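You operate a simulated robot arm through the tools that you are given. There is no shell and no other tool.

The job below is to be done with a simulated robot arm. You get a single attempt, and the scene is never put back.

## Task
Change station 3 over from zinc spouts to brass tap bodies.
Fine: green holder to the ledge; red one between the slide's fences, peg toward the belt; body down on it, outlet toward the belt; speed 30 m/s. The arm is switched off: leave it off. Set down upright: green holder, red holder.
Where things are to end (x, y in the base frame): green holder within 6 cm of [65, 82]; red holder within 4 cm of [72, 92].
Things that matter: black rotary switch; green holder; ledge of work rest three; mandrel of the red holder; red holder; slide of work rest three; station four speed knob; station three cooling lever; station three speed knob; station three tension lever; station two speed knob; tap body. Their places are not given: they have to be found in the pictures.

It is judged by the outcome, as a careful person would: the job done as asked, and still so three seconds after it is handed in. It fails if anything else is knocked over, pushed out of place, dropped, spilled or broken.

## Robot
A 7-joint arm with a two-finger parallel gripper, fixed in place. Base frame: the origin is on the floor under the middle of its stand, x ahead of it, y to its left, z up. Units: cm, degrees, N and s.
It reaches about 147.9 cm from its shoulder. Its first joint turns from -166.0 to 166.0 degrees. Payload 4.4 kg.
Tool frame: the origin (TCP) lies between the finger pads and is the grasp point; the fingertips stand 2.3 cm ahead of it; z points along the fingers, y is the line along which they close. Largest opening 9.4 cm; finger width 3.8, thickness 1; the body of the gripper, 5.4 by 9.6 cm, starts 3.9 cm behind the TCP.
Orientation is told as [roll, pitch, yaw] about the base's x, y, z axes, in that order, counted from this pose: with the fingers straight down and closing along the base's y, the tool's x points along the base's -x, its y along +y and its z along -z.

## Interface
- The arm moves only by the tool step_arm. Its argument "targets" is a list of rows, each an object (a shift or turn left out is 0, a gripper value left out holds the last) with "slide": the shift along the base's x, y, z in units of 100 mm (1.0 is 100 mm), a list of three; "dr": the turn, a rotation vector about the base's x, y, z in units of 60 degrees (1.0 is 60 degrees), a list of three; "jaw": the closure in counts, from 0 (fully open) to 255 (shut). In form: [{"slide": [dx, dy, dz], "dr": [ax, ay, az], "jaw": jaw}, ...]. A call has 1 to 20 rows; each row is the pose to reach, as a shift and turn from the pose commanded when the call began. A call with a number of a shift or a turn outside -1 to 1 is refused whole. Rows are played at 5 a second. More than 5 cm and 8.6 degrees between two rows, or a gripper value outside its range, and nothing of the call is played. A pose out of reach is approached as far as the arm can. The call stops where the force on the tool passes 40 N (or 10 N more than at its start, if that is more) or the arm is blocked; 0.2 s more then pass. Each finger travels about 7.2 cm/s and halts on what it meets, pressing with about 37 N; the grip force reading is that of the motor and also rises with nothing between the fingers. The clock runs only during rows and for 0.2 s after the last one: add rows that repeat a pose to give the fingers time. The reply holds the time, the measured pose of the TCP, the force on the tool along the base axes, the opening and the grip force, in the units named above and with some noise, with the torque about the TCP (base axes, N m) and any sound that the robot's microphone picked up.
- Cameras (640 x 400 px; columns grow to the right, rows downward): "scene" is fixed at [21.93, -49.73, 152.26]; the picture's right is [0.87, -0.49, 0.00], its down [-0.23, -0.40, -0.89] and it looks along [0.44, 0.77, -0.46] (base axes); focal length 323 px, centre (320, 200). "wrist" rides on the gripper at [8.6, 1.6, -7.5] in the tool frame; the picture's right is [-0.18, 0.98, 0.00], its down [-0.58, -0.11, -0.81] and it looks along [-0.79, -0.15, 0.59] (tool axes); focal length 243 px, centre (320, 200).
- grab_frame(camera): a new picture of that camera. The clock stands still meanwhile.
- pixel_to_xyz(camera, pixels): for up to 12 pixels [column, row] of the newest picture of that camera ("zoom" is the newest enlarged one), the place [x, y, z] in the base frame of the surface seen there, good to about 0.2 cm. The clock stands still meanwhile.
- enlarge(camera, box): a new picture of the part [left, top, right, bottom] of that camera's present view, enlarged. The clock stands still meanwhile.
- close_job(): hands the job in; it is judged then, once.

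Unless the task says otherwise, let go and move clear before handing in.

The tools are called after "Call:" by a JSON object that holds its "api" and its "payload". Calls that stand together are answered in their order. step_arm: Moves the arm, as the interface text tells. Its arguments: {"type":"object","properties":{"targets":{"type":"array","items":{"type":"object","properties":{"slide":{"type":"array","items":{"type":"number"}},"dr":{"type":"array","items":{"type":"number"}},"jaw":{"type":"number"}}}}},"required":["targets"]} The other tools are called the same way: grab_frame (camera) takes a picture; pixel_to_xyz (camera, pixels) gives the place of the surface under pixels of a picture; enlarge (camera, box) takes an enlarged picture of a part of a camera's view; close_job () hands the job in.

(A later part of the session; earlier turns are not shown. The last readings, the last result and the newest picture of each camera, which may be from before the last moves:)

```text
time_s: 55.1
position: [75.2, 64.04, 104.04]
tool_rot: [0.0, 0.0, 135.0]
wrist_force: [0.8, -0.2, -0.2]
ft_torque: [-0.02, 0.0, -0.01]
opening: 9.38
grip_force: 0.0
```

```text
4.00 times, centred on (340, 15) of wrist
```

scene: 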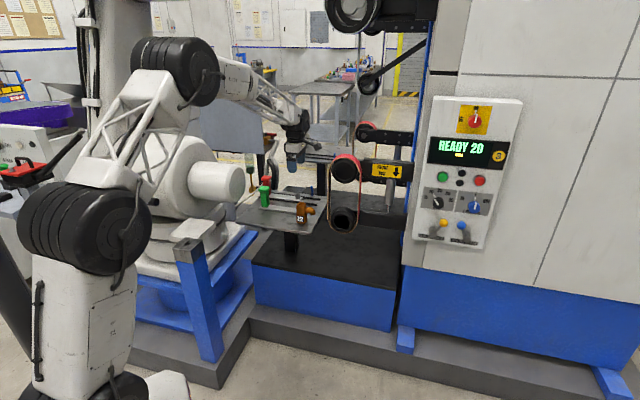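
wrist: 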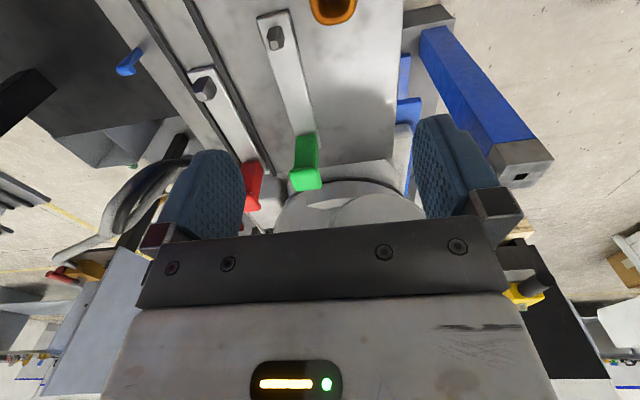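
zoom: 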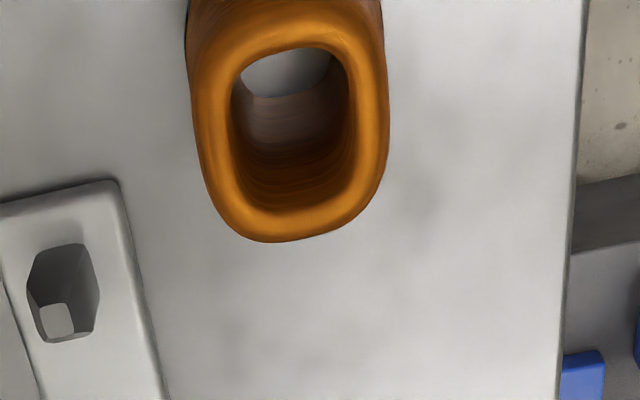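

The body is a through tube (table visible through its mouth at zoom (290,70)). Measuring the mouth's rim and hole.

Call:
{"api": "pixel_to_xyz", "payload": {"camera": "zoom", "pixels": [[212, 110], [375, 105], [290, 30], [290, 228], [300, 222], [222, 200], [365, 185], [240, 30], [340, 30], [250, 225], [335, 222], [290, 75]]}}

Call:
{"api": "pixel_to_xyz", "payload": {"camera": "zoom", "pixels": [[232, 110], [350, 95], [290, 42], [290, 212], [225, 130], [360, 125], [205, 60], [380, 60], [55, 320], [35, 280], [95, 270], [75, 250]]}}

```text
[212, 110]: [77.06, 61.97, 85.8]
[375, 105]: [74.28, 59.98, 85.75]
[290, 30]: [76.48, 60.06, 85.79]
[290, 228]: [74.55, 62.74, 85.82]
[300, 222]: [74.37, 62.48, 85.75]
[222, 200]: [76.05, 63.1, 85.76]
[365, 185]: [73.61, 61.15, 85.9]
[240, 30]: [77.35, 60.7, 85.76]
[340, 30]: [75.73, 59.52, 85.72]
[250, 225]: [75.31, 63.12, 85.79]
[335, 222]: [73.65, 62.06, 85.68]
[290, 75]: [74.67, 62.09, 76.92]
```

```text
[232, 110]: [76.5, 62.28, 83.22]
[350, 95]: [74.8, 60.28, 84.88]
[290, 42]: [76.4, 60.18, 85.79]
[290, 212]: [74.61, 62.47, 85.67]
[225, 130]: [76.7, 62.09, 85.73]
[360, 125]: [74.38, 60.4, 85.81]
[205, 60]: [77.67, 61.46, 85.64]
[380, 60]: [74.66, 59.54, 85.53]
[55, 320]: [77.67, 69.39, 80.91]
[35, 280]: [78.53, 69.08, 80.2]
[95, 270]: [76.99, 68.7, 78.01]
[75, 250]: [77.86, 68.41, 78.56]
```

The body's mouth is centred near a≈10.0, s≈96.65 (75.4, 61.3), hole about 2.4 cm; the red mandrel's top is near a≈1.75, s≈115.6, aligned with the base. I'll go down over the body.

Call:
{"api": "step_arm", "payload": {"targets": [{"slide": [0.01, -0.14, -0.25]}, {"slide": [0.02, -0.277, -0.5]}, {"slide": [0.02, -0.277, -0.75]}, {"slide": [0.02, -0.277, -1.0]}, {"slide": [0.02, -0.277, -1.0]}]}}

Call:
{"api": "enlarge", "payload": {"camera": "wrist", "box": [200, 0, 460, 120]}}

Call:
{"api": "pixel_to_xyz", "payload": {"camera": "zoom", "pixels": [[320, 100], [240, 100], [400, 100], [320, 160], [320, 60], [250, 140], [390, 140], [300, 30], [340, 30], [260, 60], [380, 60], [320, 20]]}}

```text
time_s: 56.3
position: [75.4, 61.44, 94.0]
tool_rot: [0.0, 0.0, 135.0]
wrist_force: [0.2, -0.3, 0.9]
ft_torque: [0.03, 0.01, -0.01]
opening: 9.41
grip_force: 0.1
```

```text
2.46 times, centred on (330, 60) of wrist
```

zoom: 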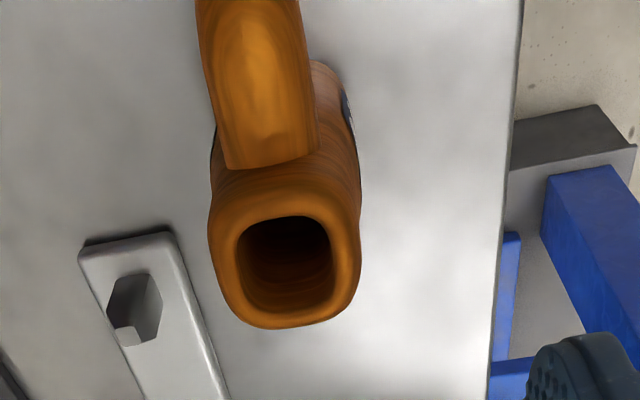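

```text
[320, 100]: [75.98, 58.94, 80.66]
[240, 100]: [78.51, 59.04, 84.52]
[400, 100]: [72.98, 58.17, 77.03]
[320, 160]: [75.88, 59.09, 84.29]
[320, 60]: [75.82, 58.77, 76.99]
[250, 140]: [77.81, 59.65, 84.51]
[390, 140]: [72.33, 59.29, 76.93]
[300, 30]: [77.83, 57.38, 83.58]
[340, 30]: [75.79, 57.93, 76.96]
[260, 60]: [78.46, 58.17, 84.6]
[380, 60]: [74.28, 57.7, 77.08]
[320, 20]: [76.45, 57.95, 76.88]
```

A clear view of the mouth (zoom hole 237–333, 216–312) and outlet (centreline ~(255,60)). Measuring them for centre and direction.

Call:
{"api": "pixel_to_xyz", "payload": {"camera": "zoom", "pixels": [[223, 265], [347, 258], [287, 319], [285, 206], [235, 305], [338, 298], [232, 222], [340, 215], [215, 60], [300, 60], [258, 110], [250, 20]]}}

```text
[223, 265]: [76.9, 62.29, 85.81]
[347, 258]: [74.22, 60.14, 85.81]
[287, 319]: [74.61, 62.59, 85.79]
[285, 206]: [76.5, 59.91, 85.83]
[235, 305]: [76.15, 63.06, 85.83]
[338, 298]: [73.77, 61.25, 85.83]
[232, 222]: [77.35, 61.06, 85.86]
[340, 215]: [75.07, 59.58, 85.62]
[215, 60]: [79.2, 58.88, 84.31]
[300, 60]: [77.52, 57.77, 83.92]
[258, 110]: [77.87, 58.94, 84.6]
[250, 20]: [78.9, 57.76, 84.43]
```

The body's centre is a≈10.1, s≈96.7 and it is turned about 6–8° off the a-axis. I'll turn the gripper −6° to match, and descend to z≈82.8.

Call:
{"api": "step_arm", "payload": {"targets": [{"slide": [0.008, -0.015, -0.2], "dr": [0, 0, -0.05]}, {"slide": [0.008, -0.015, -0.4], "dr": [0, 0, -0.1]}, {"slide": [0.008, -0.015, -0.6], "dr": [0, 0, -0.1]}, {"slide": [0.008, -0.015, -0.7], "dr": [0, 0, -0.1]}, {"slide": [0.008, -0.015, -0.7], "dr": [0, 0, -0.1]}]}}

Call:
{"api": "grab_frame", "payload": {"camera": "wrist"}}

Call:
{"api": "enlarge", "payload": {"camera": "scene", "box": [260, 165, 340, 235]}}

```text
time_s: 57.5
position: [75.42, 61.4, 87.22]
tool_rot: [0.0, 0.0, 129.0]
wrist_force: [0.6, 1.0, 0.7]
ft_torque: [0.01, 0.03, 0.02]
opening: 9.4
grip_force: 0.1
```

```text
taken
```

wrist: 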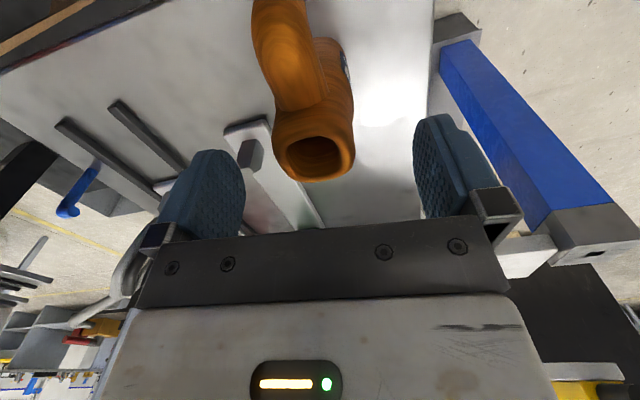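

```text
5.71 times, centred on (300, 200) of scene
```

zoom: 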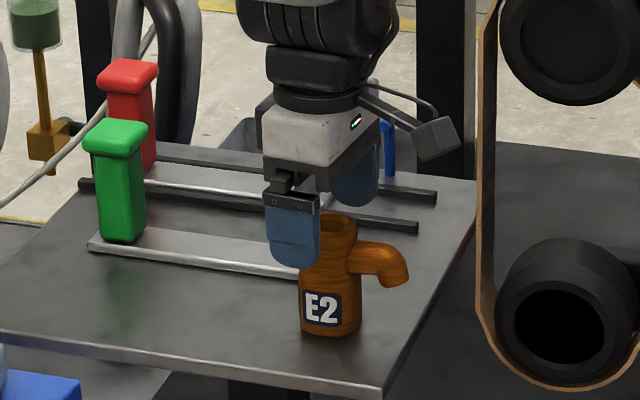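

The body's mouth (315,160) is centred between the fingers and in line with the gripper. I'll lower to z≈82.8 and close gently.

Call:
{"api": "step_arm", "payload": {"targets": [{"slide": [0, 0, -0.15]}, {"slide": [0, 0, -0.3]}, {"slide": [0, 0, -0.4]}, {"slide": [0, 0, -0.44]}, {"slide": [0, 0, -0.44]}]}}

Call:
{"api": "step_arm", "payload": {"targets": [{"jaw": 80}, {"jaw": 100}, {"jaw": 115}, {"jaw": 130}, {"jaw": 145}, {"jaw": 160}, {"jaw": 180}, {"jaw": 200}, {"jaw": 200}]}}

Call:
{"api": "grab_frame", "payload": {"camera": "wrist"}}

Call:
{"api": "enlarge", "payload": {"camera": "scene", "box": [260, 165, 340, 235]}}

```text
time_s: 58.7
position: [75.54, 61.44, 82.83]
tool_rot: [0.1, 0.1, 129.0]
wrist_force: [-0.3, 0.4, -0.1]
ft_torque: [0.02, -0.02, -0.01]
opening: 9.39
grip_force: 0.0
```

```text
time_s: 60.7
position: [75.48, 61.36, 82.9]
tool_rot: [-0.1, 0.0, 128.9]
wrist_force: [2.2, 1.3, 0.9]
ft_torque: [0.04, -0.12, -0.01]
opening: 4.63
grip_force: 36.9
```

```text
taken
```

wrist: 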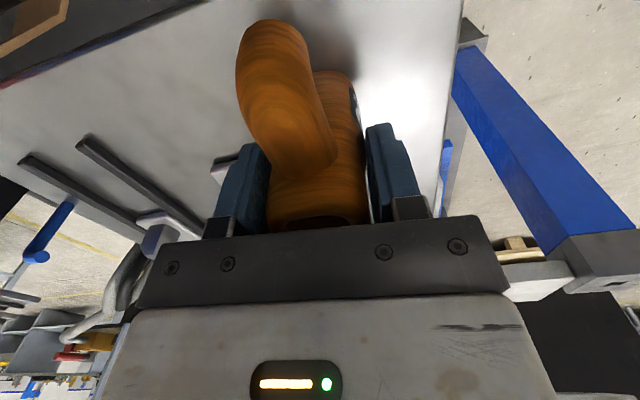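

```text
5.71 times, centred on (300, 200) of scene
```

zoom: 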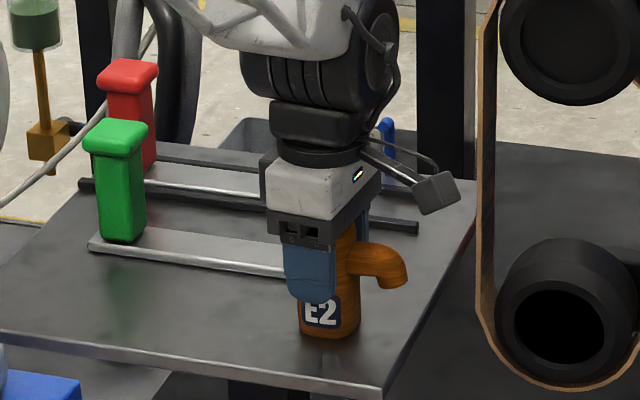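

Gripped at 4.63 cm. Before lifting, I'll measure the red mandrel as exactly as I can from the scene camera.

Call:
{"api": "enlarge", "payload": {"camera": "scene", "box": [285, 175, 325, 200]}}

Call:
{"api": "step_arm", "payload": {"targets": [{"slide": [0, 0, 0.05], "jaw": 255}, {"slide": [0, 0, 0.1]}, {"slide": [0, 0, 0.2]}, {"slide": [0, 0, 0.35]}, {"slide": [0, 0, 0.5]}, {"slide": [0, 0, 0.7]}, {"slide": [0, 0, 0.7]}]}}

Call:
{"api": "enlarge", "payload": {"camera": "scene", "box": [270, 160, 340, 220]}}

Call:
{"api": "grab_frame", "payload": {"camera": "wrist"}}

```text
16.00 times, centred on (305, 188) of scene
```

zoom: 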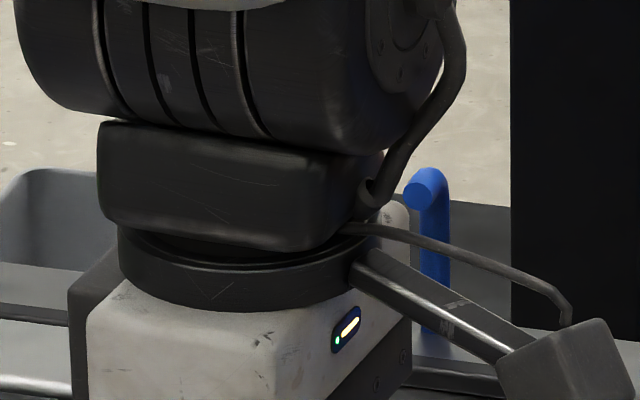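

```text
time_s: 62.3
position: [75.72, 61.28, 89.77]
tool_rot: [0.0, -0.1, 129.0]
wrist_force: [-0.4, -0.5, -5.8]
ft_torque: [0.04, 0.05, 0.01]
opening: 4.63
grip_force: 36.7
```

```text
6.67 times, centred on (305, 190) of scene
```

zoom: 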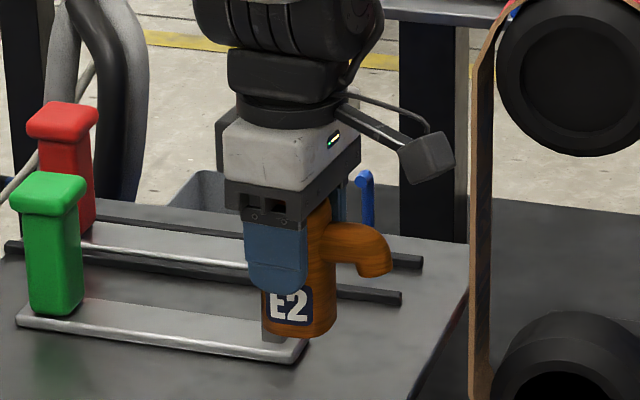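

```text
taken
```

wrist: 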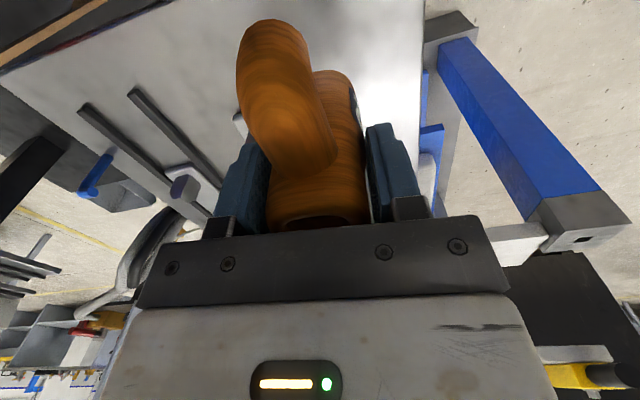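

The body is lifted level (5.8 N). The red mandrel is visible in the wrist view at (182,188); I'll zoom there to measure it.

Call:
{"api": "enlarge", "payload": {"camera": "wrist", "box": [140, 150, 220, 220]}}

Call:
{"api": "step_arm", "payload": {"targets": [{"slide": [0, 0, 0.1]}, {"slide": [0, 0, 0.2]}, {"slide": [-0.05, 0.1, 0.25]}, {"slide": [-0.05, 0.1, 0.25]}]}}

Call:
{"api": "grab_frame", "payload": {"camera": "scene"}}

Call:
{"api": "enlarge", "payload": {"camera": "scene", "box": [285, 175, 335, 210]}}

```text
5.71 times, centred on (180, 185) of wrist
```

zoom: 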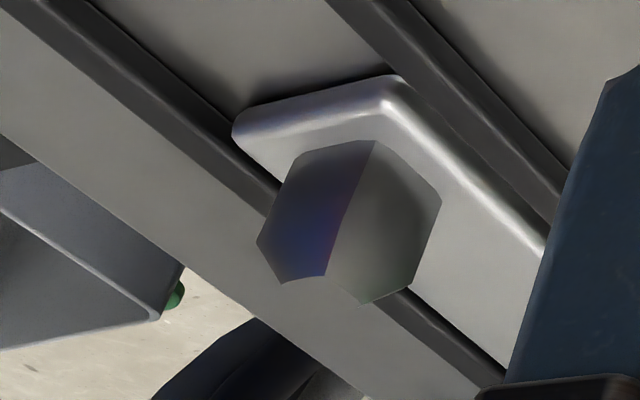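

```text
time_s: 63.3
position: [74.84, 62.15, 92.28]
tool_rot: [0.0, -0.1, 129.0]
wrist_force: [-0.2, -0.2, -5.3]
ft_torque: [0.07, 0.04, -0.03]
opening: 4.64
grip_force: 37.1
```

```text
taken
```

scene: 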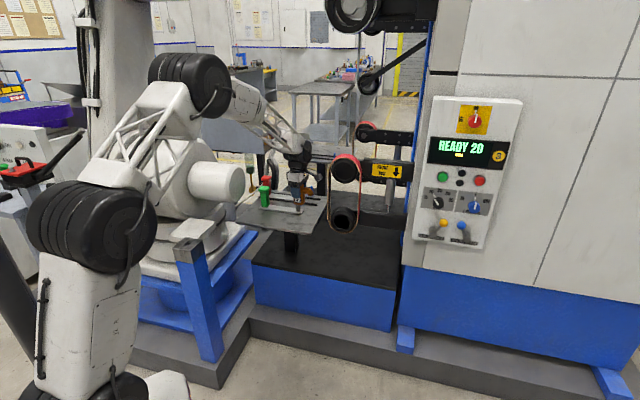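

```text
11.43 times, centred on (310, 192) of scene
```

zoom: 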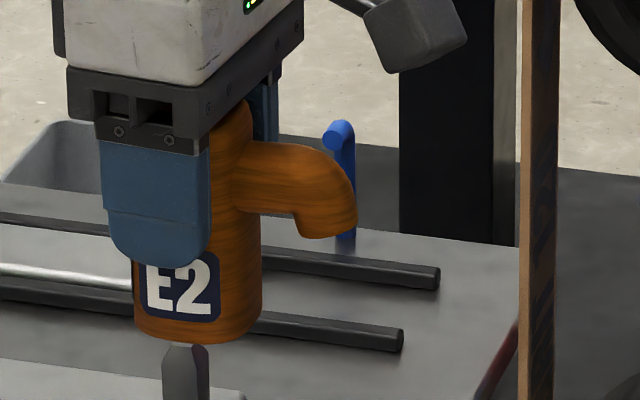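

I'll zoom the wrist camera again at the mandrel from this pose and measure it.

Call:
{"api": "enlarge", "payload": {"camera": "wrist", "box": [120, 140, 240, 230]}}

```text
4.44 times, centred on (180, 185) of wrist
```

zoom: 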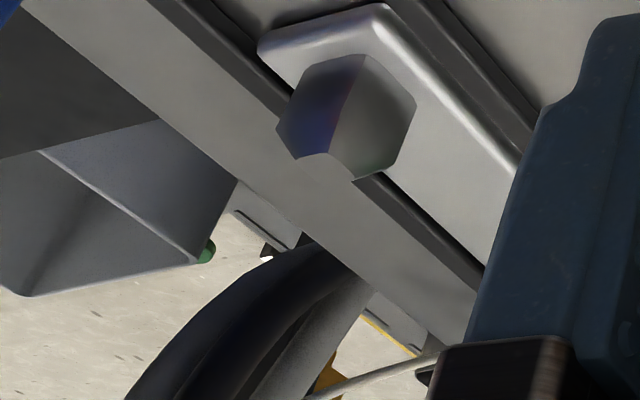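

The mandrel's edges are clear here: nearest vertical edge (363,57)→(328,152). Measuring.

Call:
{"api": "pixel_to_xyz", "payload": {"camera": "zoom", "pixels": [[360, 62], [312, 70], [410, 105], [282, 130], [300, 152], [328, 148], [340, 155], [355, 172], [390, 160], [318, 110], [375, 120], [340, 165]]}}

Call:
{"api": "pixel_to_xyz", "payload": {"camera": "zoom", "pixels": [[345, 75], [355, 90], [340, 120], [330, 140], [380, 85], [400, 130], [295, 100], [305, 130], [270, 50], [380, 15], [400, 175], [490, 260]]}}

```text
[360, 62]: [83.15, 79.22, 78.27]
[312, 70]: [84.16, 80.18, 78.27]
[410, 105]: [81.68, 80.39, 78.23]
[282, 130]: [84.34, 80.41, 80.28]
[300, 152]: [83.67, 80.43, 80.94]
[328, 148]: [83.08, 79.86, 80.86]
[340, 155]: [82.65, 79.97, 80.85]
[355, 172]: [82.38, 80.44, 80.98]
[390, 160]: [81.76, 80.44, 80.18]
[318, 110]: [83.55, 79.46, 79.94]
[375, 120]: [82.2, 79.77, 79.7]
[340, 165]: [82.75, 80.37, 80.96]
```

```text
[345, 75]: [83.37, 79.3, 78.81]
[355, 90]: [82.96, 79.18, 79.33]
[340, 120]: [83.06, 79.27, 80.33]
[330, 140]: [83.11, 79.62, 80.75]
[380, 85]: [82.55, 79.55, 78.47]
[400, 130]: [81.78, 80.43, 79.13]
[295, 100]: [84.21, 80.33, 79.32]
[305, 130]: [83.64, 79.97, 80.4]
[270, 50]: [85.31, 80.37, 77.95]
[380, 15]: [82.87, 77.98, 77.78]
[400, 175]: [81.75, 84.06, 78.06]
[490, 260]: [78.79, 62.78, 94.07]
```

The mandrel is 1.95 cm square, centre a≈1.88, s≈115.58 (83.05, 80.4), top z≈81. I'll carry the body above it, turning back +6° so the outlet points along the belt direction.

Call:
{"api": "step_arm", "payload": {"targets": [{"slide": [0.07, 0.15, 0], "dr": [0, 0, 0.02]}, {"slide": [0.14, 0.3, 0], "dr": [0, 0, 0.04]}, {"slide": [0.21, 0.45, 0], "dr": [0, 0, 0.06]}, {"slide": [0.28, 0.6, 0], "dr": [0, 0, 0.08]}, {"slide": [0.35, 0.75, 0], "dr": [0, 0, 0.1]}, {"slide": [0.41, 0.914, 0], "dr": [0, 0, 0.1]}]}}

Call:
{"api": "step_arm", "payload": {"targets": [{"slide": [0.08, 0.18, 0]}, {"slide": [0.16, 0.36, 0]}, {"slide": [0.24, 0.54, 0]}, {"slide": [0.32, 0.72, 0]}, {"slide": [0.408, 0.914, 0]}, {"slide": [0.408, 0.914, 0]}]}}

Call:
{"api": "enlarge", "payload": {"camera": "scene", "box": [275, 155, 345, 205]}}

Call:
{"api": "grab_frame", "payload": {"camera": "wrist"}}

```text
time_s: 64.7
position: [79.03, 71.38, 92.38]
tool_rot: [0.0, 0.0, 135.0]
wrist_force: [0.5, 0.6, -5.3]
ft_torque: [0.02, 0.02, 0.0]
opening: 4.65
grip_force: 36.8
```

```text
time_s: 66.1
position: [83.1, 80.6, 92.56]
tool_rot: [0.0, 0.0, 135.0]
wrist_force: [0.6, -0.1, -6.1]
ft_torque: [0.03, 0.06, 0.0]
opening: 4.65
grip_force: 37.2
```

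```text
8.00 times, centred on (310, 180) of scene
```

zoom: 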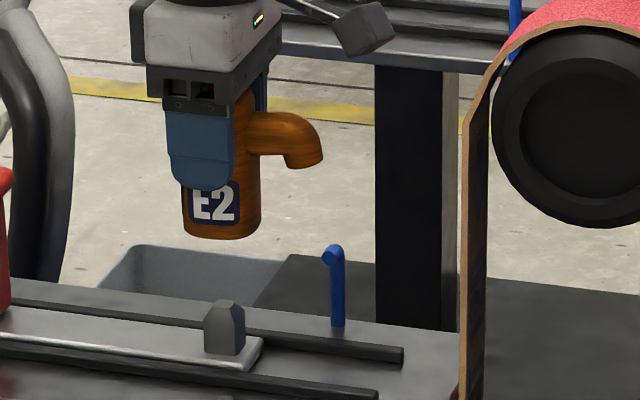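

```text
taken
```

wrist: 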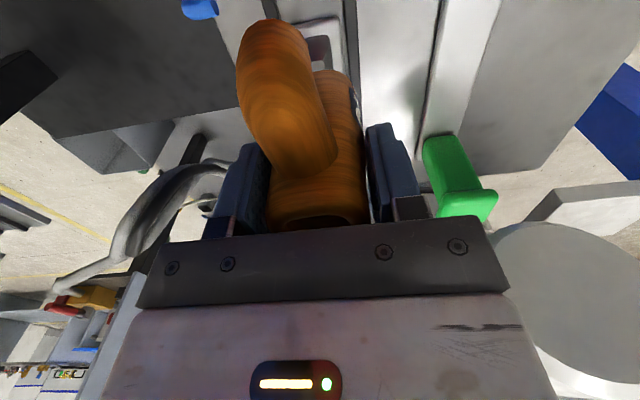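

TCP is over the mandrel (a 1.77, s 115.75). I'll measure the body's sides and outlet against the mandrel in this zoom.

Call:
{"api": "enlarge", "payload": {"camera": "scene", "box": [290, 165, 330, 205]}}

Call:
{"api": "pixel_to_xyz", "payload": {"camera": "zoom", "pixels": [[170, 90], [215, 95], [250, 110], [290, 90], [310, 60], [270, 70], [240, 60], [230, 100], [300, 85], [195, 110], [215, 290], [240, 290]]}}

```text
10.00 times, centred on (310, 185) of scene
```

zoom: 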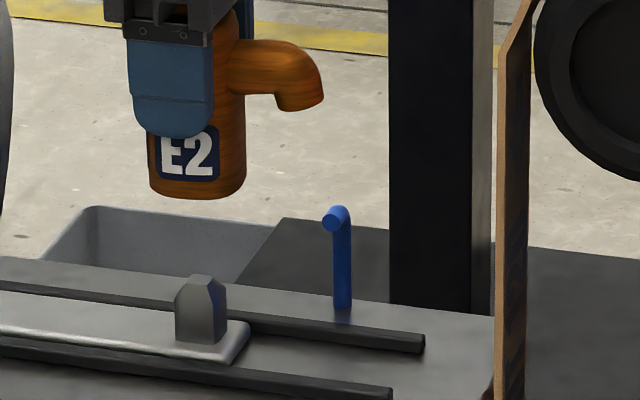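

```text
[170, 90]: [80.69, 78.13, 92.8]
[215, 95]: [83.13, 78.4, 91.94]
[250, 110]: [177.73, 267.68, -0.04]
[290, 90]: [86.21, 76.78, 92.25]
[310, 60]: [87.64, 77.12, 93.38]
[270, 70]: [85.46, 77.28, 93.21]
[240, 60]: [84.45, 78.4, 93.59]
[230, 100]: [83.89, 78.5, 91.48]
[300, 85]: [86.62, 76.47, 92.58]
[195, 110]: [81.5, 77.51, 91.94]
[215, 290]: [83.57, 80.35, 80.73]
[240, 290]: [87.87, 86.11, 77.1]
```

The outlet's direction needs a check; I'll measure its two sides from the wrist camera (edges near (242,70)/(308,60) and (265,150)/(330,140)).

Call:
{"api": "pixel_to_xyz", "payload": {"camera": "wrist", "pixels": [[242, 70], [309, 66], [252, 100], [318, 95], [262, 130], [328, 125], [270, 155], [333, 148], [275, 60], [285, 100], [298, 145], [272, 30]]}}

Call:
{"api": "pixel_to_xyz", "payload": {"camera": "wrist", "pixels": [[275, 190], [360, 190], [340, 120], [355, 120], [360, 150], [270, 180], [345, 90], [365, 200], [290, 200], [320, 215], [338, 150], [350, 180]]}}

```text
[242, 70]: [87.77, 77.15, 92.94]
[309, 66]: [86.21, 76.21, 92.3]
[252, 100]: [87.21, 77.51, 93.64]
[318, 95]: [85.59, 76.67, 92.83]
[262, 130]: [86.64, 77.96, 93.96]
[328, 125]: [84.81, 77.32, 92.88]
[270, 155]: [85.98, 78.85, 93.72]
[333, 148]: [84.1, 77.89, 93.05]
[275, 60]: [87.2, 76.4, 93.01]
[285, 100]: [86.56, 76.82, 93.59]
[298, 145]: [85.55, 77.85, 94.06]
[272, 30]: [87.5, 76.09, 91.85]
```

```text
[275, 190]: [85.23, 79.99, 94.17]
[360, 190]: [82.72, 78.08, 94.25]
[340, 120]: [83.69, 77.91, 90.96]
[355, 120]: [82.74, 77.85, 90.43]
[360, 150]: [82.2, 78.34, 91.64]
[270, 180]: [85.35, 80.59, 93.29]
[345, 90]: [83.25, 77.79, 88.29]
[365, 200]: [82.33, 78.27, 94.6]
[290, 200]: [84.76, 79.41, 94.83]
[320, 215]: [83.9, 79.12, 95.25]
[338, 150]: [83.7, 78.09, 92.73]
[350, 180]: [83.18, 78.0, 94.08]
```

The outlet runs along +a within ~3° (mid-line s≈115.6 from a 4.7 to 8). I'll nudge a millimetre and lower until the body's bottom is just above the mandrel.

Call:
{"api": "step_arm", "payload": {"targets": [{"slide": [-0.003, -0.013, -0.1]}, {"slide": [-0.003, -0.013, -0.2]}, {"slide": [-0.003, -0.013, -0.3]}, {"slide": [-0.003, -0.013, -0.4]}, {"slide": [-0.003, -0.013, -0.43]}, {"slide": [-0.003, -0.013, -0.43]}]}}

Call:
{"api": "enlarge", "payload": {"camera": "scene", "box": [290, 170, 330, 205]}}

Call:
{"api": "pixel_to_xyz", "payload": {"camera": "zoom", "pixels": [[150, 195], [165, 205], [190, 212], [215, 212], [235, 205], [245, 190], [180, 240], [205, 240], [222, 250], [200, 260], [218, 270], [176, 265]]}}

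```text
time_s: 67.5
position: [83.23, 80.48, 88.04]
tool_rot: [0.1, 0.0, 134.9]
wrist_force: [0.8, 0.3, -5.8]
ft_torque: [0.0, 0.04, -0.02]
opening: 4.64
grip_force: 36.8
```

```text
11.43 times, centred on (310, 188) of scene
```

zoom: 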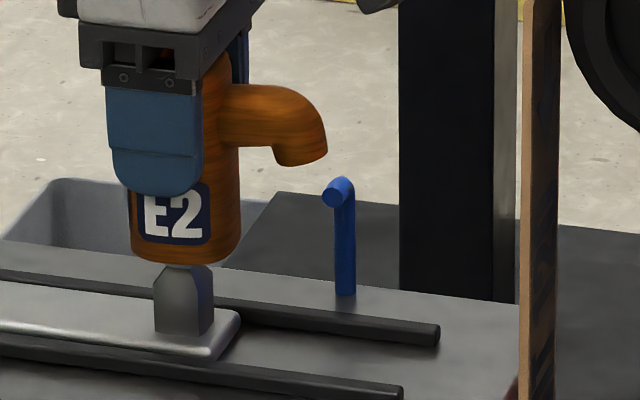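

```text
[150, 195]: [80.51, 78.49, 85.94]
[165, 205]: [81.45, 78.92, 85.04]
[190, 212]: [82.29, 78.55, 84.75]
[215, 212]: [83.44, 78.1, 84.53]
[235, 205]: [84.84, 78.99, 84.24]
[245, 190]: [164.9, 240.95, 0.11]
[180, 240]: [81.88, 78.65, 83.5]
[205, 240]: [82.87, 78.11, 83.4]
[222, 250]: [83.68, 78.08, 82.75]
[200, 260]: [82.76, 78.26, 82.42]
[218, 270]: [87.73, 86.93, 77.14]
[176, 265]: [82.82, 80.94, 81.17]
```

The body lines up with the mandrel in the picture (centres ≈185 vs 183 px); I'll nudge 1 mm and lower slowly, watching the force.

Call:
{"api": "step_arm", "payload": {"targets": [{"slide": [-0.009, -0.006, -0.04]}, {"slide": [-0.009, -0.006, -0.08]}, {"slide": [-0.009, -0.006, -0.11]}, {"slide": [-0.009, -0.006, -0.14]}, {"slide": [-0.009, -0.006, -0.17]}, {"slide": [-0.009, -0.006, -0.2]}, {"slide": [-0.009, -0.006, -0.2]}]}}

Call:
{"api": "enlarge", "payload": {"camera": "scene", "box": [290, 170, 330, 205]}}

```text
time_s: 69.1
position: [82.99, 80.39, 86.12]
tool_rot: [-0.1, 0.0, 134.9]
wrist_force: [1.0, 5.1, 6.2]
ft_torque: [0.48, 0.06, -0.1]
opening: 4.62
grip_force: 37.0
```

```text
11.43 times, centred on (310, 188) of scene
```

zoom: 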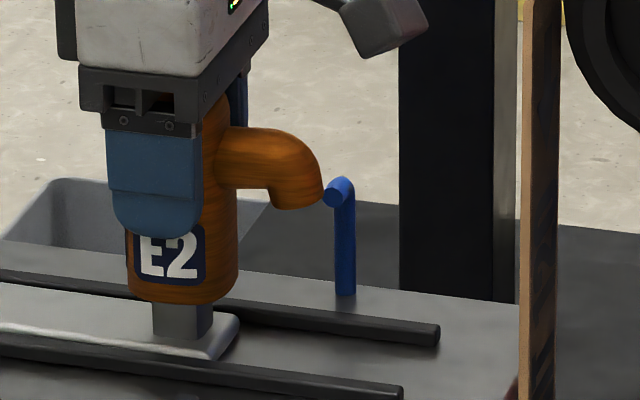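

Light contact: the force pushes +s and −a, so the body needs to go ~1 mm that way. I'll shift and go on down a little.

Call:
{"api": "step_arm", "payload": {"targets": [{"slide": [0.001, 0.007, 0.0]}, {"slide": [0.001, 0.013, 0.0]}, {"slide": [0.001, 0.013, 0.0]}]}}

```text
time_s: 69.9
position: [83.01, 80.62, 86.03]
tool_rot: [0.1, 0.1, 135.0]
wrist_force: [0.0, -0.3, -5.3]
ft_torque: [0.03, 0.03, 0.02]
opening: 4.61
grip_force: 36.9
```

Contact is gone. I'll lower further in small steps.

Call:
{"api": "step_arm", "payload": {"targets": [{"slide": [0, 0, -0.02]}, {"slide": [0, 0, -0.04]}, {"slide": [0, 0, -0.06]}, {"slide": [0, 0, -0.08]}, {"slide": [0, 0, -0.08]}]}}

```text
time_s: 71.1
position: [82.88, 80.55, 85.28]
tool_rot: [0.0, 0.1, 135.1]
wrist_force: [3.1, 3.6, -4.3]
ft_torque: [0.25, -0.12, -0.07]
opening: 4.58
grip_force: 37.0
```

A slight push toward +s (4.7 N) appears; I'll shift +1 mm in s and go on.

Call:
{"api": "step_arm", "payload": {"targets": [{"slide": [0.007, 0.007, 0]}, {"slide": [0.007, 0.007, -0.02]}, {"slide": [0.007, 0.007, -0.05]}, {"slide": [0.007, 0.007, -0.08]}, {"slide": [0.007, 0.007, -0.1]}, {"slide": [0.007, 0.007, -0.1]}]}}

Call:
{"api": "enlarge", "payload": {"camera": "scene", "box": [290, 170, 330, 205]}}

```text
time_s: 72.5
position: [83.1, 80.72, 84.17]
tool_rot: [0.1, 0.0, 135.0]
wrist_force: [0.7, 0.3, -5.8]
ft_torque: [0.05, 0.01, -0.01]
opening: 4.58
grip_force: 36.4
```

```text
11.43 times, centred on (310, 188) of scene
```

zoom: 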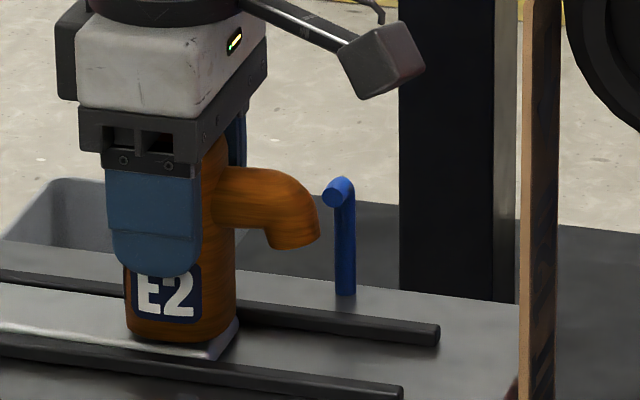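

Almost seated (about 0.25 cm left). Lowering the last bit until the weight comes off.

Call:
{"api": "step_arm", "payload": {"targets": [{"slide": [0, 0, -0.01]}, {"slide": [0, 0, -0.02]}, {"slide": [0, 0, -0.03]}, {"slide": [0, 0, -0.03]}]}}

```text
time_s: 73.5
position: [83.1, 80.74, 83.94]
tool_rot: [0.1, 0.0, 135.0]
wrist_force: [0.0, 0.0, -5.1]
ft_torque: [0.0, 0.02, -0.02]
opening: 4.61
grip_force: 36.8
```

Call:
{"api": "step_arm", "payload": {"targets": [{"slide": [0, 0, -0.01]}, {"slide": [0, 0, -0.02]}, {"slide": [0, 0, -0.02]}]}}

```text
time_s: 74.3
position: [83.21, 80.64, 83.89]
tool_rot: [-0.1, 0.2, 135.0]
wrist_force: [1.0, -4.6, 16.2]
ft_torque: [-0.62, -0.24, 0.07]
opening: 4.6
grip_force: 36.7
```

Seated on the holder (+16 N). I'll open moderately and rise straight up.

Call:
{"api": "step_arm", "payload": {"targets": [{"jaw": 115}, {"jaw": 95}, {"jaw": 70}, {"jaw": 60}, {"jaw": 60}]}}

Call:
{"api": "step_arm", "payload": {"targets": [{"slide": [0, 0, 0.1]}, {"slide": [0, 0, 0.25]}, {"slide": [0, 0, 0.5]}, {"slide": [0, 0, 0.75]}, {"slide": [0, 0, 1.0]}]}}

Call:
{"api": "step_arm", "payload": {"targets": [{"slide": [0, 0, 0.3]}, {"slide": [0, 0, 0.6]}, {"slide": [0, 0, 1.0]}]}}

Call:
{"api": "enlarge", "payload": {"camera": "scene", "box": [245, 155, 345, 225]}}

Call:
{"api": "grab_frame", "payload": {"camera": "wrist"}}

```text
time_s: 75.5
position: [83.03, 80.55, 83.69]
tool_rot: [-0.1, 0.1, 135.0]
wrist_force: [0.8, -0.2, -0.1]
ft_torque: [-0.01, 0.0, -0.01]
opening: 7.19
grip_force: 0.0
```

```text
time_s: 76.7
position: [83.21, 80.54, 93.77]
tool_rot: [0.1, 0.0, 135.0]
wrist_force: [-0.5, 0.3, 0.1]
ft_torque: [0.0, -0.01, 0.01]
opening: 7.2
grip_force: 0.0
```

```text
time_s: 77.5
position: [83.33, 80.59, 103.8]
tool_rot: [0.0, 0.0, 135.1]
wrist_force: [-0.2, 0.3, -1.3]
ft_torque: [0.0, 0.02, 0.01]
opening: 7.2
grip_force: 0.1
```

```text
5.71 times, centred on (295, 190) of scene
```

zoom: 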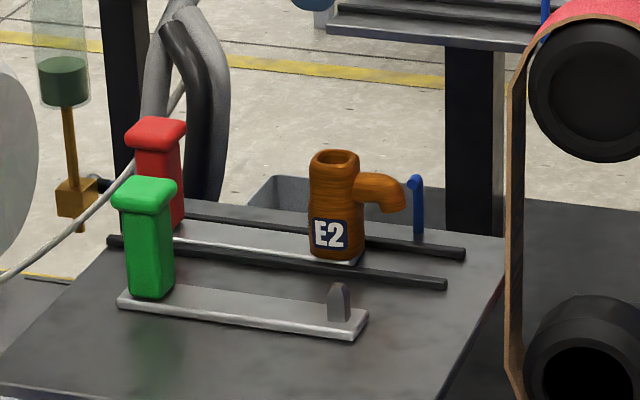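

```text
taken
```

wrist: 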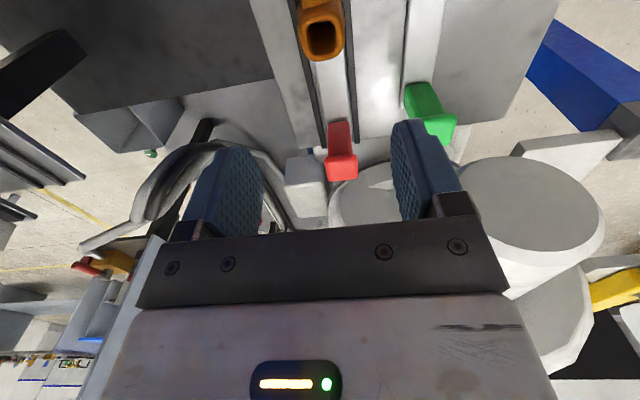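

The body stands on the red holder in the slide, outlet toward the belt. I'll verify heights and places of all three.

Call:
{"api": "pixel_to_xyz", "payload": {"camera": "zoom", "pixels": [[250, 240], [220, 235], [290, 252], [320, 155], [345, 165], [330, 250], [155, 128], [175, 128], [150, 188], [220, 305], [385, 185], [400, 200]]}}

Call:
{"api": "enlarge", "payload": {"camera": "wrist", "box": [250, 0, 410, 110]}}

Call:
{"api": "pixel_to_xyz", "payload": {"camera": "zoom", "pixels": [[290, 300], [300, 200], [355, 200], [275, 130], [310, 130], [290, 80], [290, 170], [285, 60], [285, 30], [240, 150], [390, 200], [330, 260]]}}

```text
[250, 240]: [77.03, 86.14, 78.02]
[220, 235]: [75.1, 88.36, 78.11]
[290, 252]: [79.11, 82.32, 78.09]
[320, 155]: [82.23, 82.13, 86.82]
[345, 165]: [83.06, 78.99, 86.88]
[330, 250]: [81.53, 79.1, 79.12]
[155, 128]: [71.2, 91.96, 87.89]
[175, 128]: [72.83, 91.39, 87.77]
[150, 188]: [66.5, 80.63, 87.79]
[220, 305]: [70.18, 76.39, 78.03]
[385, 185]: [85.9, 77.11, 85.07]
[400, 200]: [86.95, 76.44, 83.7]
```

```text
3.64 times, centred on (330, 55) of wrist
```

zoom: 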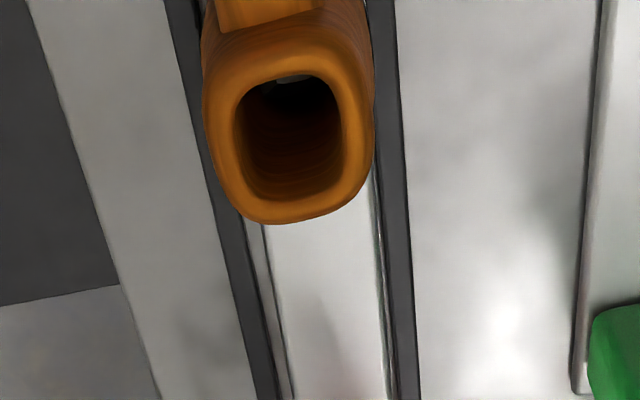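

```text
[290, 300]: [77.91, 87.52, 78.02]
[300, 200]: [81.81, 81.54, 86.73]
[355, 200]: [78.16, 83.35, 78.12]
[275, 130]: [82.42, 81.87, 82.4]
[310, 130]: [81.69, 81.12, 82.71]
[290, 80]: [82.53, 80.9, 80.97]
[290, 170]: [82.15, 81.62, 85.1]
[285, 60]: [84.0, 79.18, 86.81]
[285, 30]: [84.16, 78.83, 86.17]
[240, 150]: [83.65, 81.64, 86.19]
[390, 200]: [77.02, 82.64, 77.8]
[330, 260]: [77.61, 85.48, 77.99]
```

All is seated: red base top z 78.0, body top z 86.8, outlet toward +a, handles near (71.5,92.2) and (65.8,80.9). Now the speed knob: I'll measure it and its surroundings closely.

Call:
{"api": "enlarge", "payload": {"camera": "scene", "box": [420, 180, 460, 215]}}

Call:
{"api": "pixel_to_xyz", "payload": {"camera": "zoom", "pixels": [[225, 200], [300, 160], [265, 165], [265, 235], [330, 230], [300, 200], [260, 210], [310, 245], [340, 200], [230, 185], [290, 250], [345, 235]]}}

```text
11.43 times, centred on (440, 198) of scene
```

zoom: 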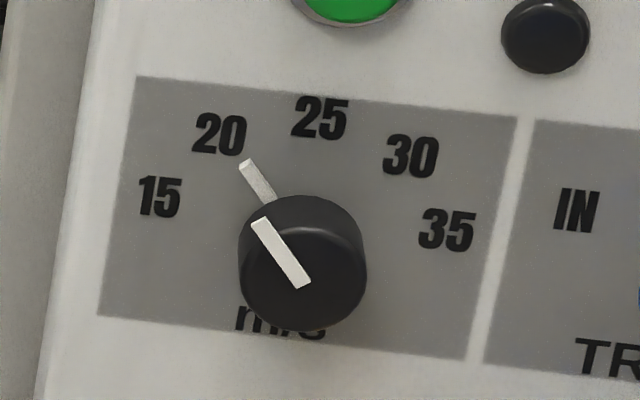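

```text
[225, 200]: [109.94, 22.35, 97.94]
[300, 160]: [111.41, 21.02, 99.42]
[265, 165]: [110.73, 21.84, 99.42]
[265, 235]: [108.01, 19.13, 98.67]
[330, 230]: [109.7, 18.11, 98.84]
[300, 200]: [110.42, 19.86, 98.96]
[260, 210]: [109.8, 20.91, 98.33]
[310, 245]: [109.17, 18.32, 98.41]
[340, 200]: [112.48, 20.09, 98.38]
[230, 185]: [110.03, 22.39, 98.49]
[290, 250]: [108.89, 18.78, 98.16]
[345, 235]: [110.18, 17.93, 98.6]
```

The knob's front face spans about zoom (240–367, 205–330); measuring its rim and the scale's labels.

Call:
{"api": "pixel_to_xyz", "payload": {"camera": "zoom", "pixels": [[245, 255], [243, 275], [260, 305], [285, 322], [310, 325], [340, 315], [358, 290], [362, 265], [355, 240], [300, 222], [270, 222], [305, 275]]}}

Call:
{"api": "pixel_to_xyz", "payload": {"camera": "zoom", "pixels": [[160, 196], [220, 134], [320, 118], [411, 156], [446, 230], [244, 163], [262, 190], [262, 225], [302, 283], [137, 80], [515, 117], [475, 355]]}}

```text
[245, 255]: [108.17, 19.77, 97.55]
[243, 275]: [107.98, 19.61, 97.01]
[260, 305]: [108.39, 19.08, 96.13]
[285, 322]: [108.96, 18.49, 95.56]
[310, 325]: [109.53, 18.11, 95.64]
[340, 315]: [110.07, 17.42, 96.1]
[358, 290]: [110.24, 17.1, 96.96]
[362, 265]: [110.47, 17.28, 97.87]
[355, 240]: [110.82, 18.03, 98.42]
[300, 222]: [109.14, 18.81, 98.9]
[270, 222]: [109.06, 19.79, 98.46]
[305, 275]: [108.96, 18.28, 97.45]
```

```text
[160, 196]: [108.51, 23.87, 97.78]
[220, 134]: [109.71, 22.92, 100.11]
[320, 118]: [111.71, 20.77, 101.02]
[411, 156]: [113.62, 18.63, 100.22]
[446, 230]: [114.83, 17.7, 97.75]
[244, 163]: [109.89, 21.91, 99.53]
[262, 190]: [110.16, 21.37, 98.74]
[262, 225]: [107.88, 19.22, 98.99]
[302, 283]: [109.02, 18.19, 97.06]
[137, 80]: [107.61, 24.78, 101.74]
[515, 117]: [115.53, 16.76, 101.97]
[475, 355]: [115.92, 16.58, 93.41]
```

The knob axis is at a≈64.2, z≈97.2, front s≈90, diameter ≈3.6; its pointer is at −41° (20) and the 30 mark at +42°, so it needs about 80° clockwise. I'll retreat from the table and turn the gripper to face the panel.

Call:
{"api": "step_arm", "payload": {"targets": [{"slide": [-0.05, -0.1, 0.3]}, {"slide": [-0.15, -0.3, 0.6]}, {"slide": [-0.28, -0.6, 0.6]}, {"slide": [-0.4, -0.9, 0.6]}]}}

Call:
{"api": "step_arm", "payload": {"targets": [{"slide": [-0.13, -0.23, 0], "dr": [0, 0, -0.12]}, {"slide": [-0.25, -0.45, 0], "dr": [0, 0, -0.24]}, {"slide": [-0.38, -0.7, 0], "dr": [0, 0, -0.36]}, {"slide": [-0.5, -0.95, 0], "dr": [0, 0, -0.48]}]}}

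Call:
{"api": "step_arm", "payload": {"targets": [{"slide": [-0.1, -0.25, 0], "dr": [0, 0, -0.12]}, {"slide": [-0.2, -0.5, 0], "dr": [0, 0, -0.24]}, {"slide": [-0.3, -0.75, 0], "dr": [0, 0, -0.353]}, {"slide": [-0.3, -0.95, 0], "dr": [0, 0, -0.353]}]}}

Call:
{"api": "grab_frame", "payload": {"camera": "scene"}}

```text
time_s: 78.5
position: [79.2, 71.75, 109.7]
tool_rot: [0.0, 0.0, 135.1]
wrist_force: [0.2, 0.2, -0.6]
ft_torque: [0.0, 0.01, -0.03]
opening: 7.2
grip_force: 0.0
```

```text
time_s: 79.5
position: [74.24, 62.03, 109.84]
tool_rot: [0.1, 0.1, 106.1]
wrist_force: [0.1, 0.6, -1.0]
ft_torque: [-0.02, -0.03, 0.03]
opening: 7.18
grip_force: 0.2
```

```text
time_s: 80.5
position: [71.25, 52.34, 109.76]
tool_rot: [0.0, -0.1, 85.1]
wrist_force: [-0.9, -0.5, 0.0]
ft_torque: [0.0, -0.02, -0.04]
opening: 7.2
grip_force: 0.0
```

```text
taken
```

scene: 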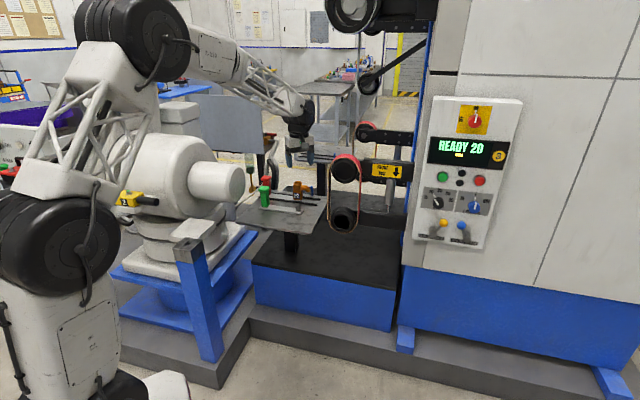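

Clear of the table. I'll move on to the open area in front of the machine, then tilt the gripper to point at the panel.

Call:
{"api": "step_arm", "payload": {"targets": [{"slide": [0.05, -0.3, 0]}, {"slide": [0.1, -0.65, 0]}, {"slide": [0.15, -1.0, 0]}]}}

Call:
{"api": "step_arm", "payload": {"targets": [{"slide": [0.1, -0.3, 0]}, {"slide": [0.2, -0.65, 0]}, {"slide": [0.3, -1.0, 0]}]}}

Call:
{"api": "step_arm", "payload": {"targets": [{"dr": [0.088, -0.088, 0]}, {"dr": [0.177, -0.177, 0]}, {"dr": [0.265, -0.265, 0]}, {"dr": [0.354, -0.354, 0]}, {"dr": [0.442, -0.442, 0]}, {"dr": [0.53, -0.53, 0]}, {"dr": [0.619, -0.619, 0]}, {"dr": [0.707, -0.707, 0]}]}}

Call:
{"api": "grab_frame", "payload": {"camera": "scene"}}

Call:
{"api": "grab_frame", "payload": {"camera": "wrist"}}

```text
time_s: 81.3
position: [72.7, 42.67, 110.0]
tool_rot: [0.0, 0.1, 85.0]
wrist_force: [0.5, -0.2, -0.8]
ft_torque: [0.06, 0.02, -0.01]
opening: 7.22
grip_force: 0.0
```

```text
time_s: 82.1
position: [75.48, 32.57, 109.72]
tool_rot: [0.0, 0.1, 85.0]
wrist_force: [-0.6, -0.5, 0.5]
ft_torque: [0.02, -0.01, 0.01]
opening: 7.2
grip_force: 0.1
```

```text
time_s: 83.9
position: [75.64, 32.65, 110.19]
tool_rot: [-48.6, -41.5, 104.6]
wrist_force: [0.0, -0.2, 2.5]
ft_torque: [-0.11, 0.14, 0.0]
opening: 7.18
grip_force: 0.0
```

```text
taken
```

scene: 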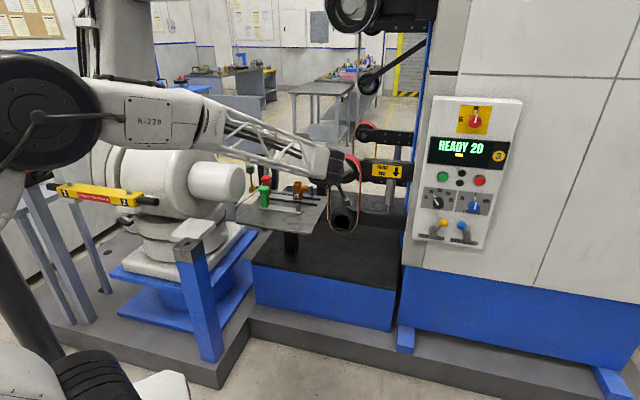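

```text
taken
```

wrist: 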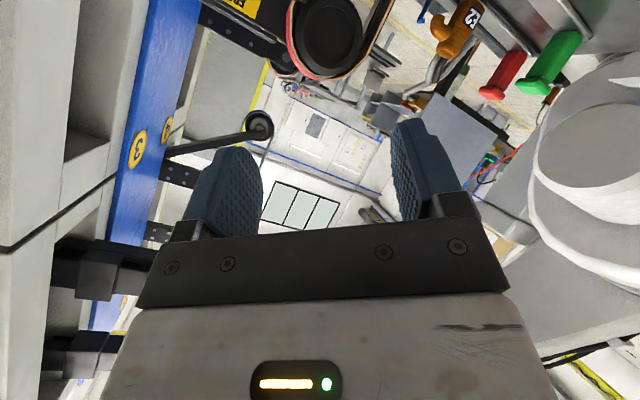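

The gripper has tilted 60°; I'll add the last 30° and start moving along the machine toward the panel.

Call:
{"api": "step_arm", "payload": {"targets": [{"dr": [0.088, -0.088, 0]}, {"dr": [0.177, -0.177, 0]}, {"dr": [0.265, -0.265, 0]}, {"dr": [0.3536, -0.3536, 0]}]}}

Call:
{"api": "step_arm", "payload": {"targets": [{"slide": [0.25, -0.25, -0.1]}, {"slide": [0.5, -0.5, -0.2]}, {"slide": [0.75, -0.75, -0.3]}, {"slide": [1.0, -1.0, -0.4]}]}}

Call:
{"api": "grab_frame", "payload": {"camera": "scene"}}

Call:
{"api": "grab_frame", "payload": {"camera": "wrist"}}

```text
time_s: 84.9
position: [76.12, 31.69, 111.43]
tool_rot: [-88.4, -50.7, 134.6]
wrist_force: [-0.2, 0.0, -0.8]
ft_torque: [0.03, 0.02, 0.03]
opening: 7.17
grip_force: 0.0
out of reach, approached as far as the arm can: row 4
```

```text
time_s: 85.9
position: [86.33, 21.81, 107.58]
tool_rot: [-90.0, -49.9, 135.1]
wrist_force: [-0.1, -0.8, 0.3]
ft_torque: [0.0, 0.03, -0.01]
opening: 7.19
grip_force: 0.1
out of reach, approached as far as the arm can: row 1
```

```text
taken
```

scene: 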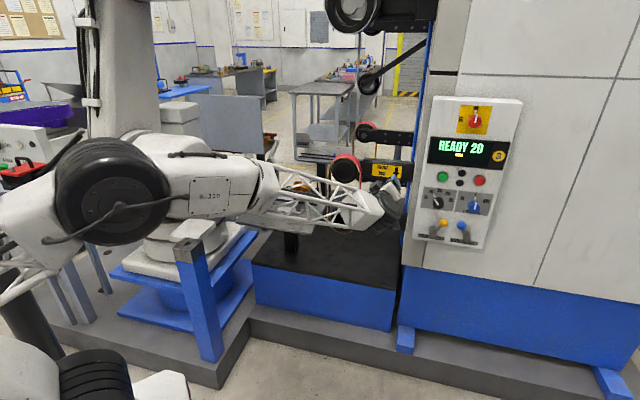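

```text
taken
```

wrist: 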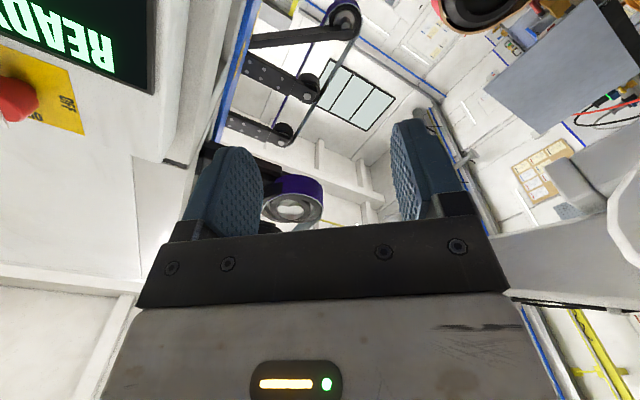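

The gripper now points squarely at the panel (tool z along +s). I'll move to a point in front of the knob, 10 cm short of it.

Call:
{"api": "step_arm", "payload": {"targets": [{"slide": [0.2, -0.14, -0.13]}, {"slide": [0.4, -0.27, -0.26]}, {"slide": [0.6, -0.4, -0.39]}, {"slide": [0.78, -0.532, -0.52]}]}}

Call:
{"api": "step_arm", "payload": {"targets": [{"slide": [0.2, -0.14, -0.13]}, {"slide": [0.4, -0.27, -0.26]}, {"slide": [0.6, -0.4, -0.39]}, {"slide": [0.78, -0.532, -0.52]}, {"slide": [0.78, -0.532, -0.52]}]}}

Call:
{"api": "grab_frame", "payload": {"camera": "scene"}}

Call:
{"api": "grab_frame", "payload": {"camera": "wrist"}}

```text
time_s: 86.9
position: [94.11, 16.32, 102.26]
tool_rot: [-90.1, -49.9, 135.0]
wrist_force: [0.2, -0.2, 0.5]
ft_torque: [-0.01, 0.02, 0.0]
opening: 7.21
grip_force: 0.0
```

```text
time_s: 88.1
position: [101.77, 10.93, 97.1]
tool_rot: [-89.9, -49.9, 135.0]
wrist_force: [-1.3, 0.4, -0.9]
ft_torque: [-0.03, 0.02, 0.04]
opening: 7.15
grip_force: 0.0
```

```text
taken
```

scene: 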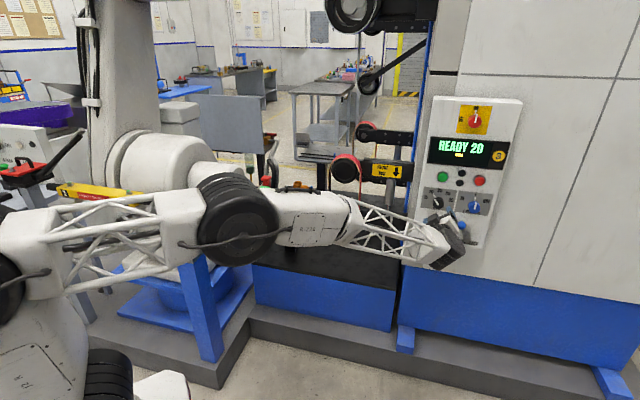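

```text
taken
```

wrist: 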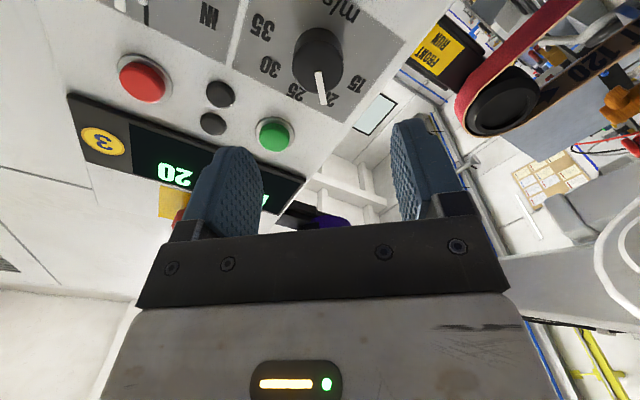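

The knob is seen at wrist (318,58), roughly between the fingers. I'll zoom and measure its axis from here.

Call:
{"api": "enlarge", "payload": {"camera": "wrist", "box": [250, 0, 390, 110]}}

Call:
{"api": "pixel_to_xyz", "payload": {"camera": "zoom", "pixels": [[205, 185], [375, 195], [290, 275], [240, 255], [350, 250], [215, 220], [370, 225], [300, 200], [300, 130], [250, 150], [350, 150], [300, 240]]}}

Call:
{"api": "enlarge", "payload": {"camera": "scene", "box": [400, 180, 500, 270]}}

```text
3.64 times, centred on (320, 55) of wrist
```

zoom: 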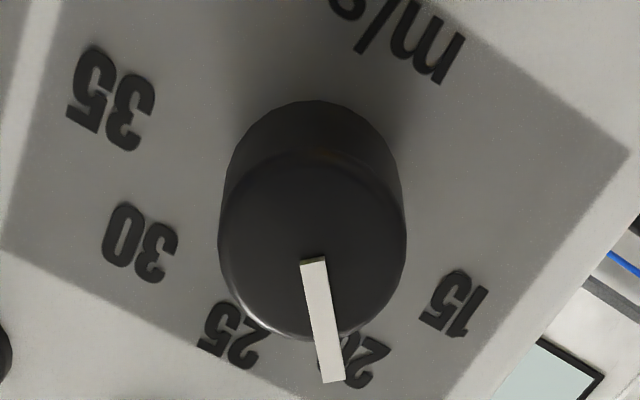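

```text
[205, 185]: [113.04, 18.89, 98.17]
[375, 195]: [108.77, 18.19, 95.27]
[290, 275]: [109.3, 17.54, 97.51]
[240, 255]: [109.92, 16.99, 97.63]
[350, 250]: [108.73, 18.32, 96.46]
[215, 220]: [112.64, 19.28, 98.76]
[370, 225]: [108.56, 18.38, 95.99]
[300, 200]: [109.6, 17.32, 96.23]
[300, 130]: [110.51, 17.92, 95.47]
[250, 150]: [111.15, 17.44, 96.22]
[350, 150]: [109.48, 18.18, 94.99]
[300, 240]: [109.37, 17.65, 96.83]
```

```text
4.44 times, centred on (450, 225) of scene
```

zoom: 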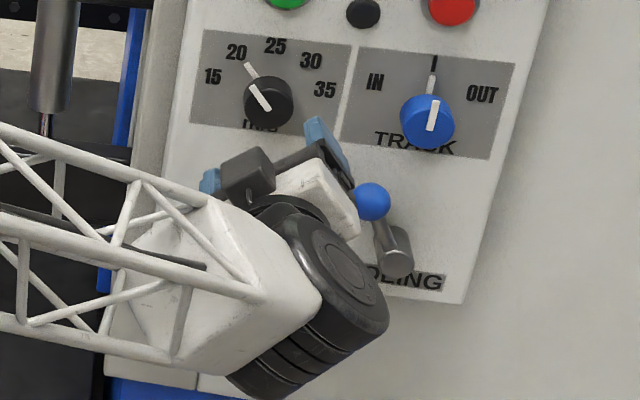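

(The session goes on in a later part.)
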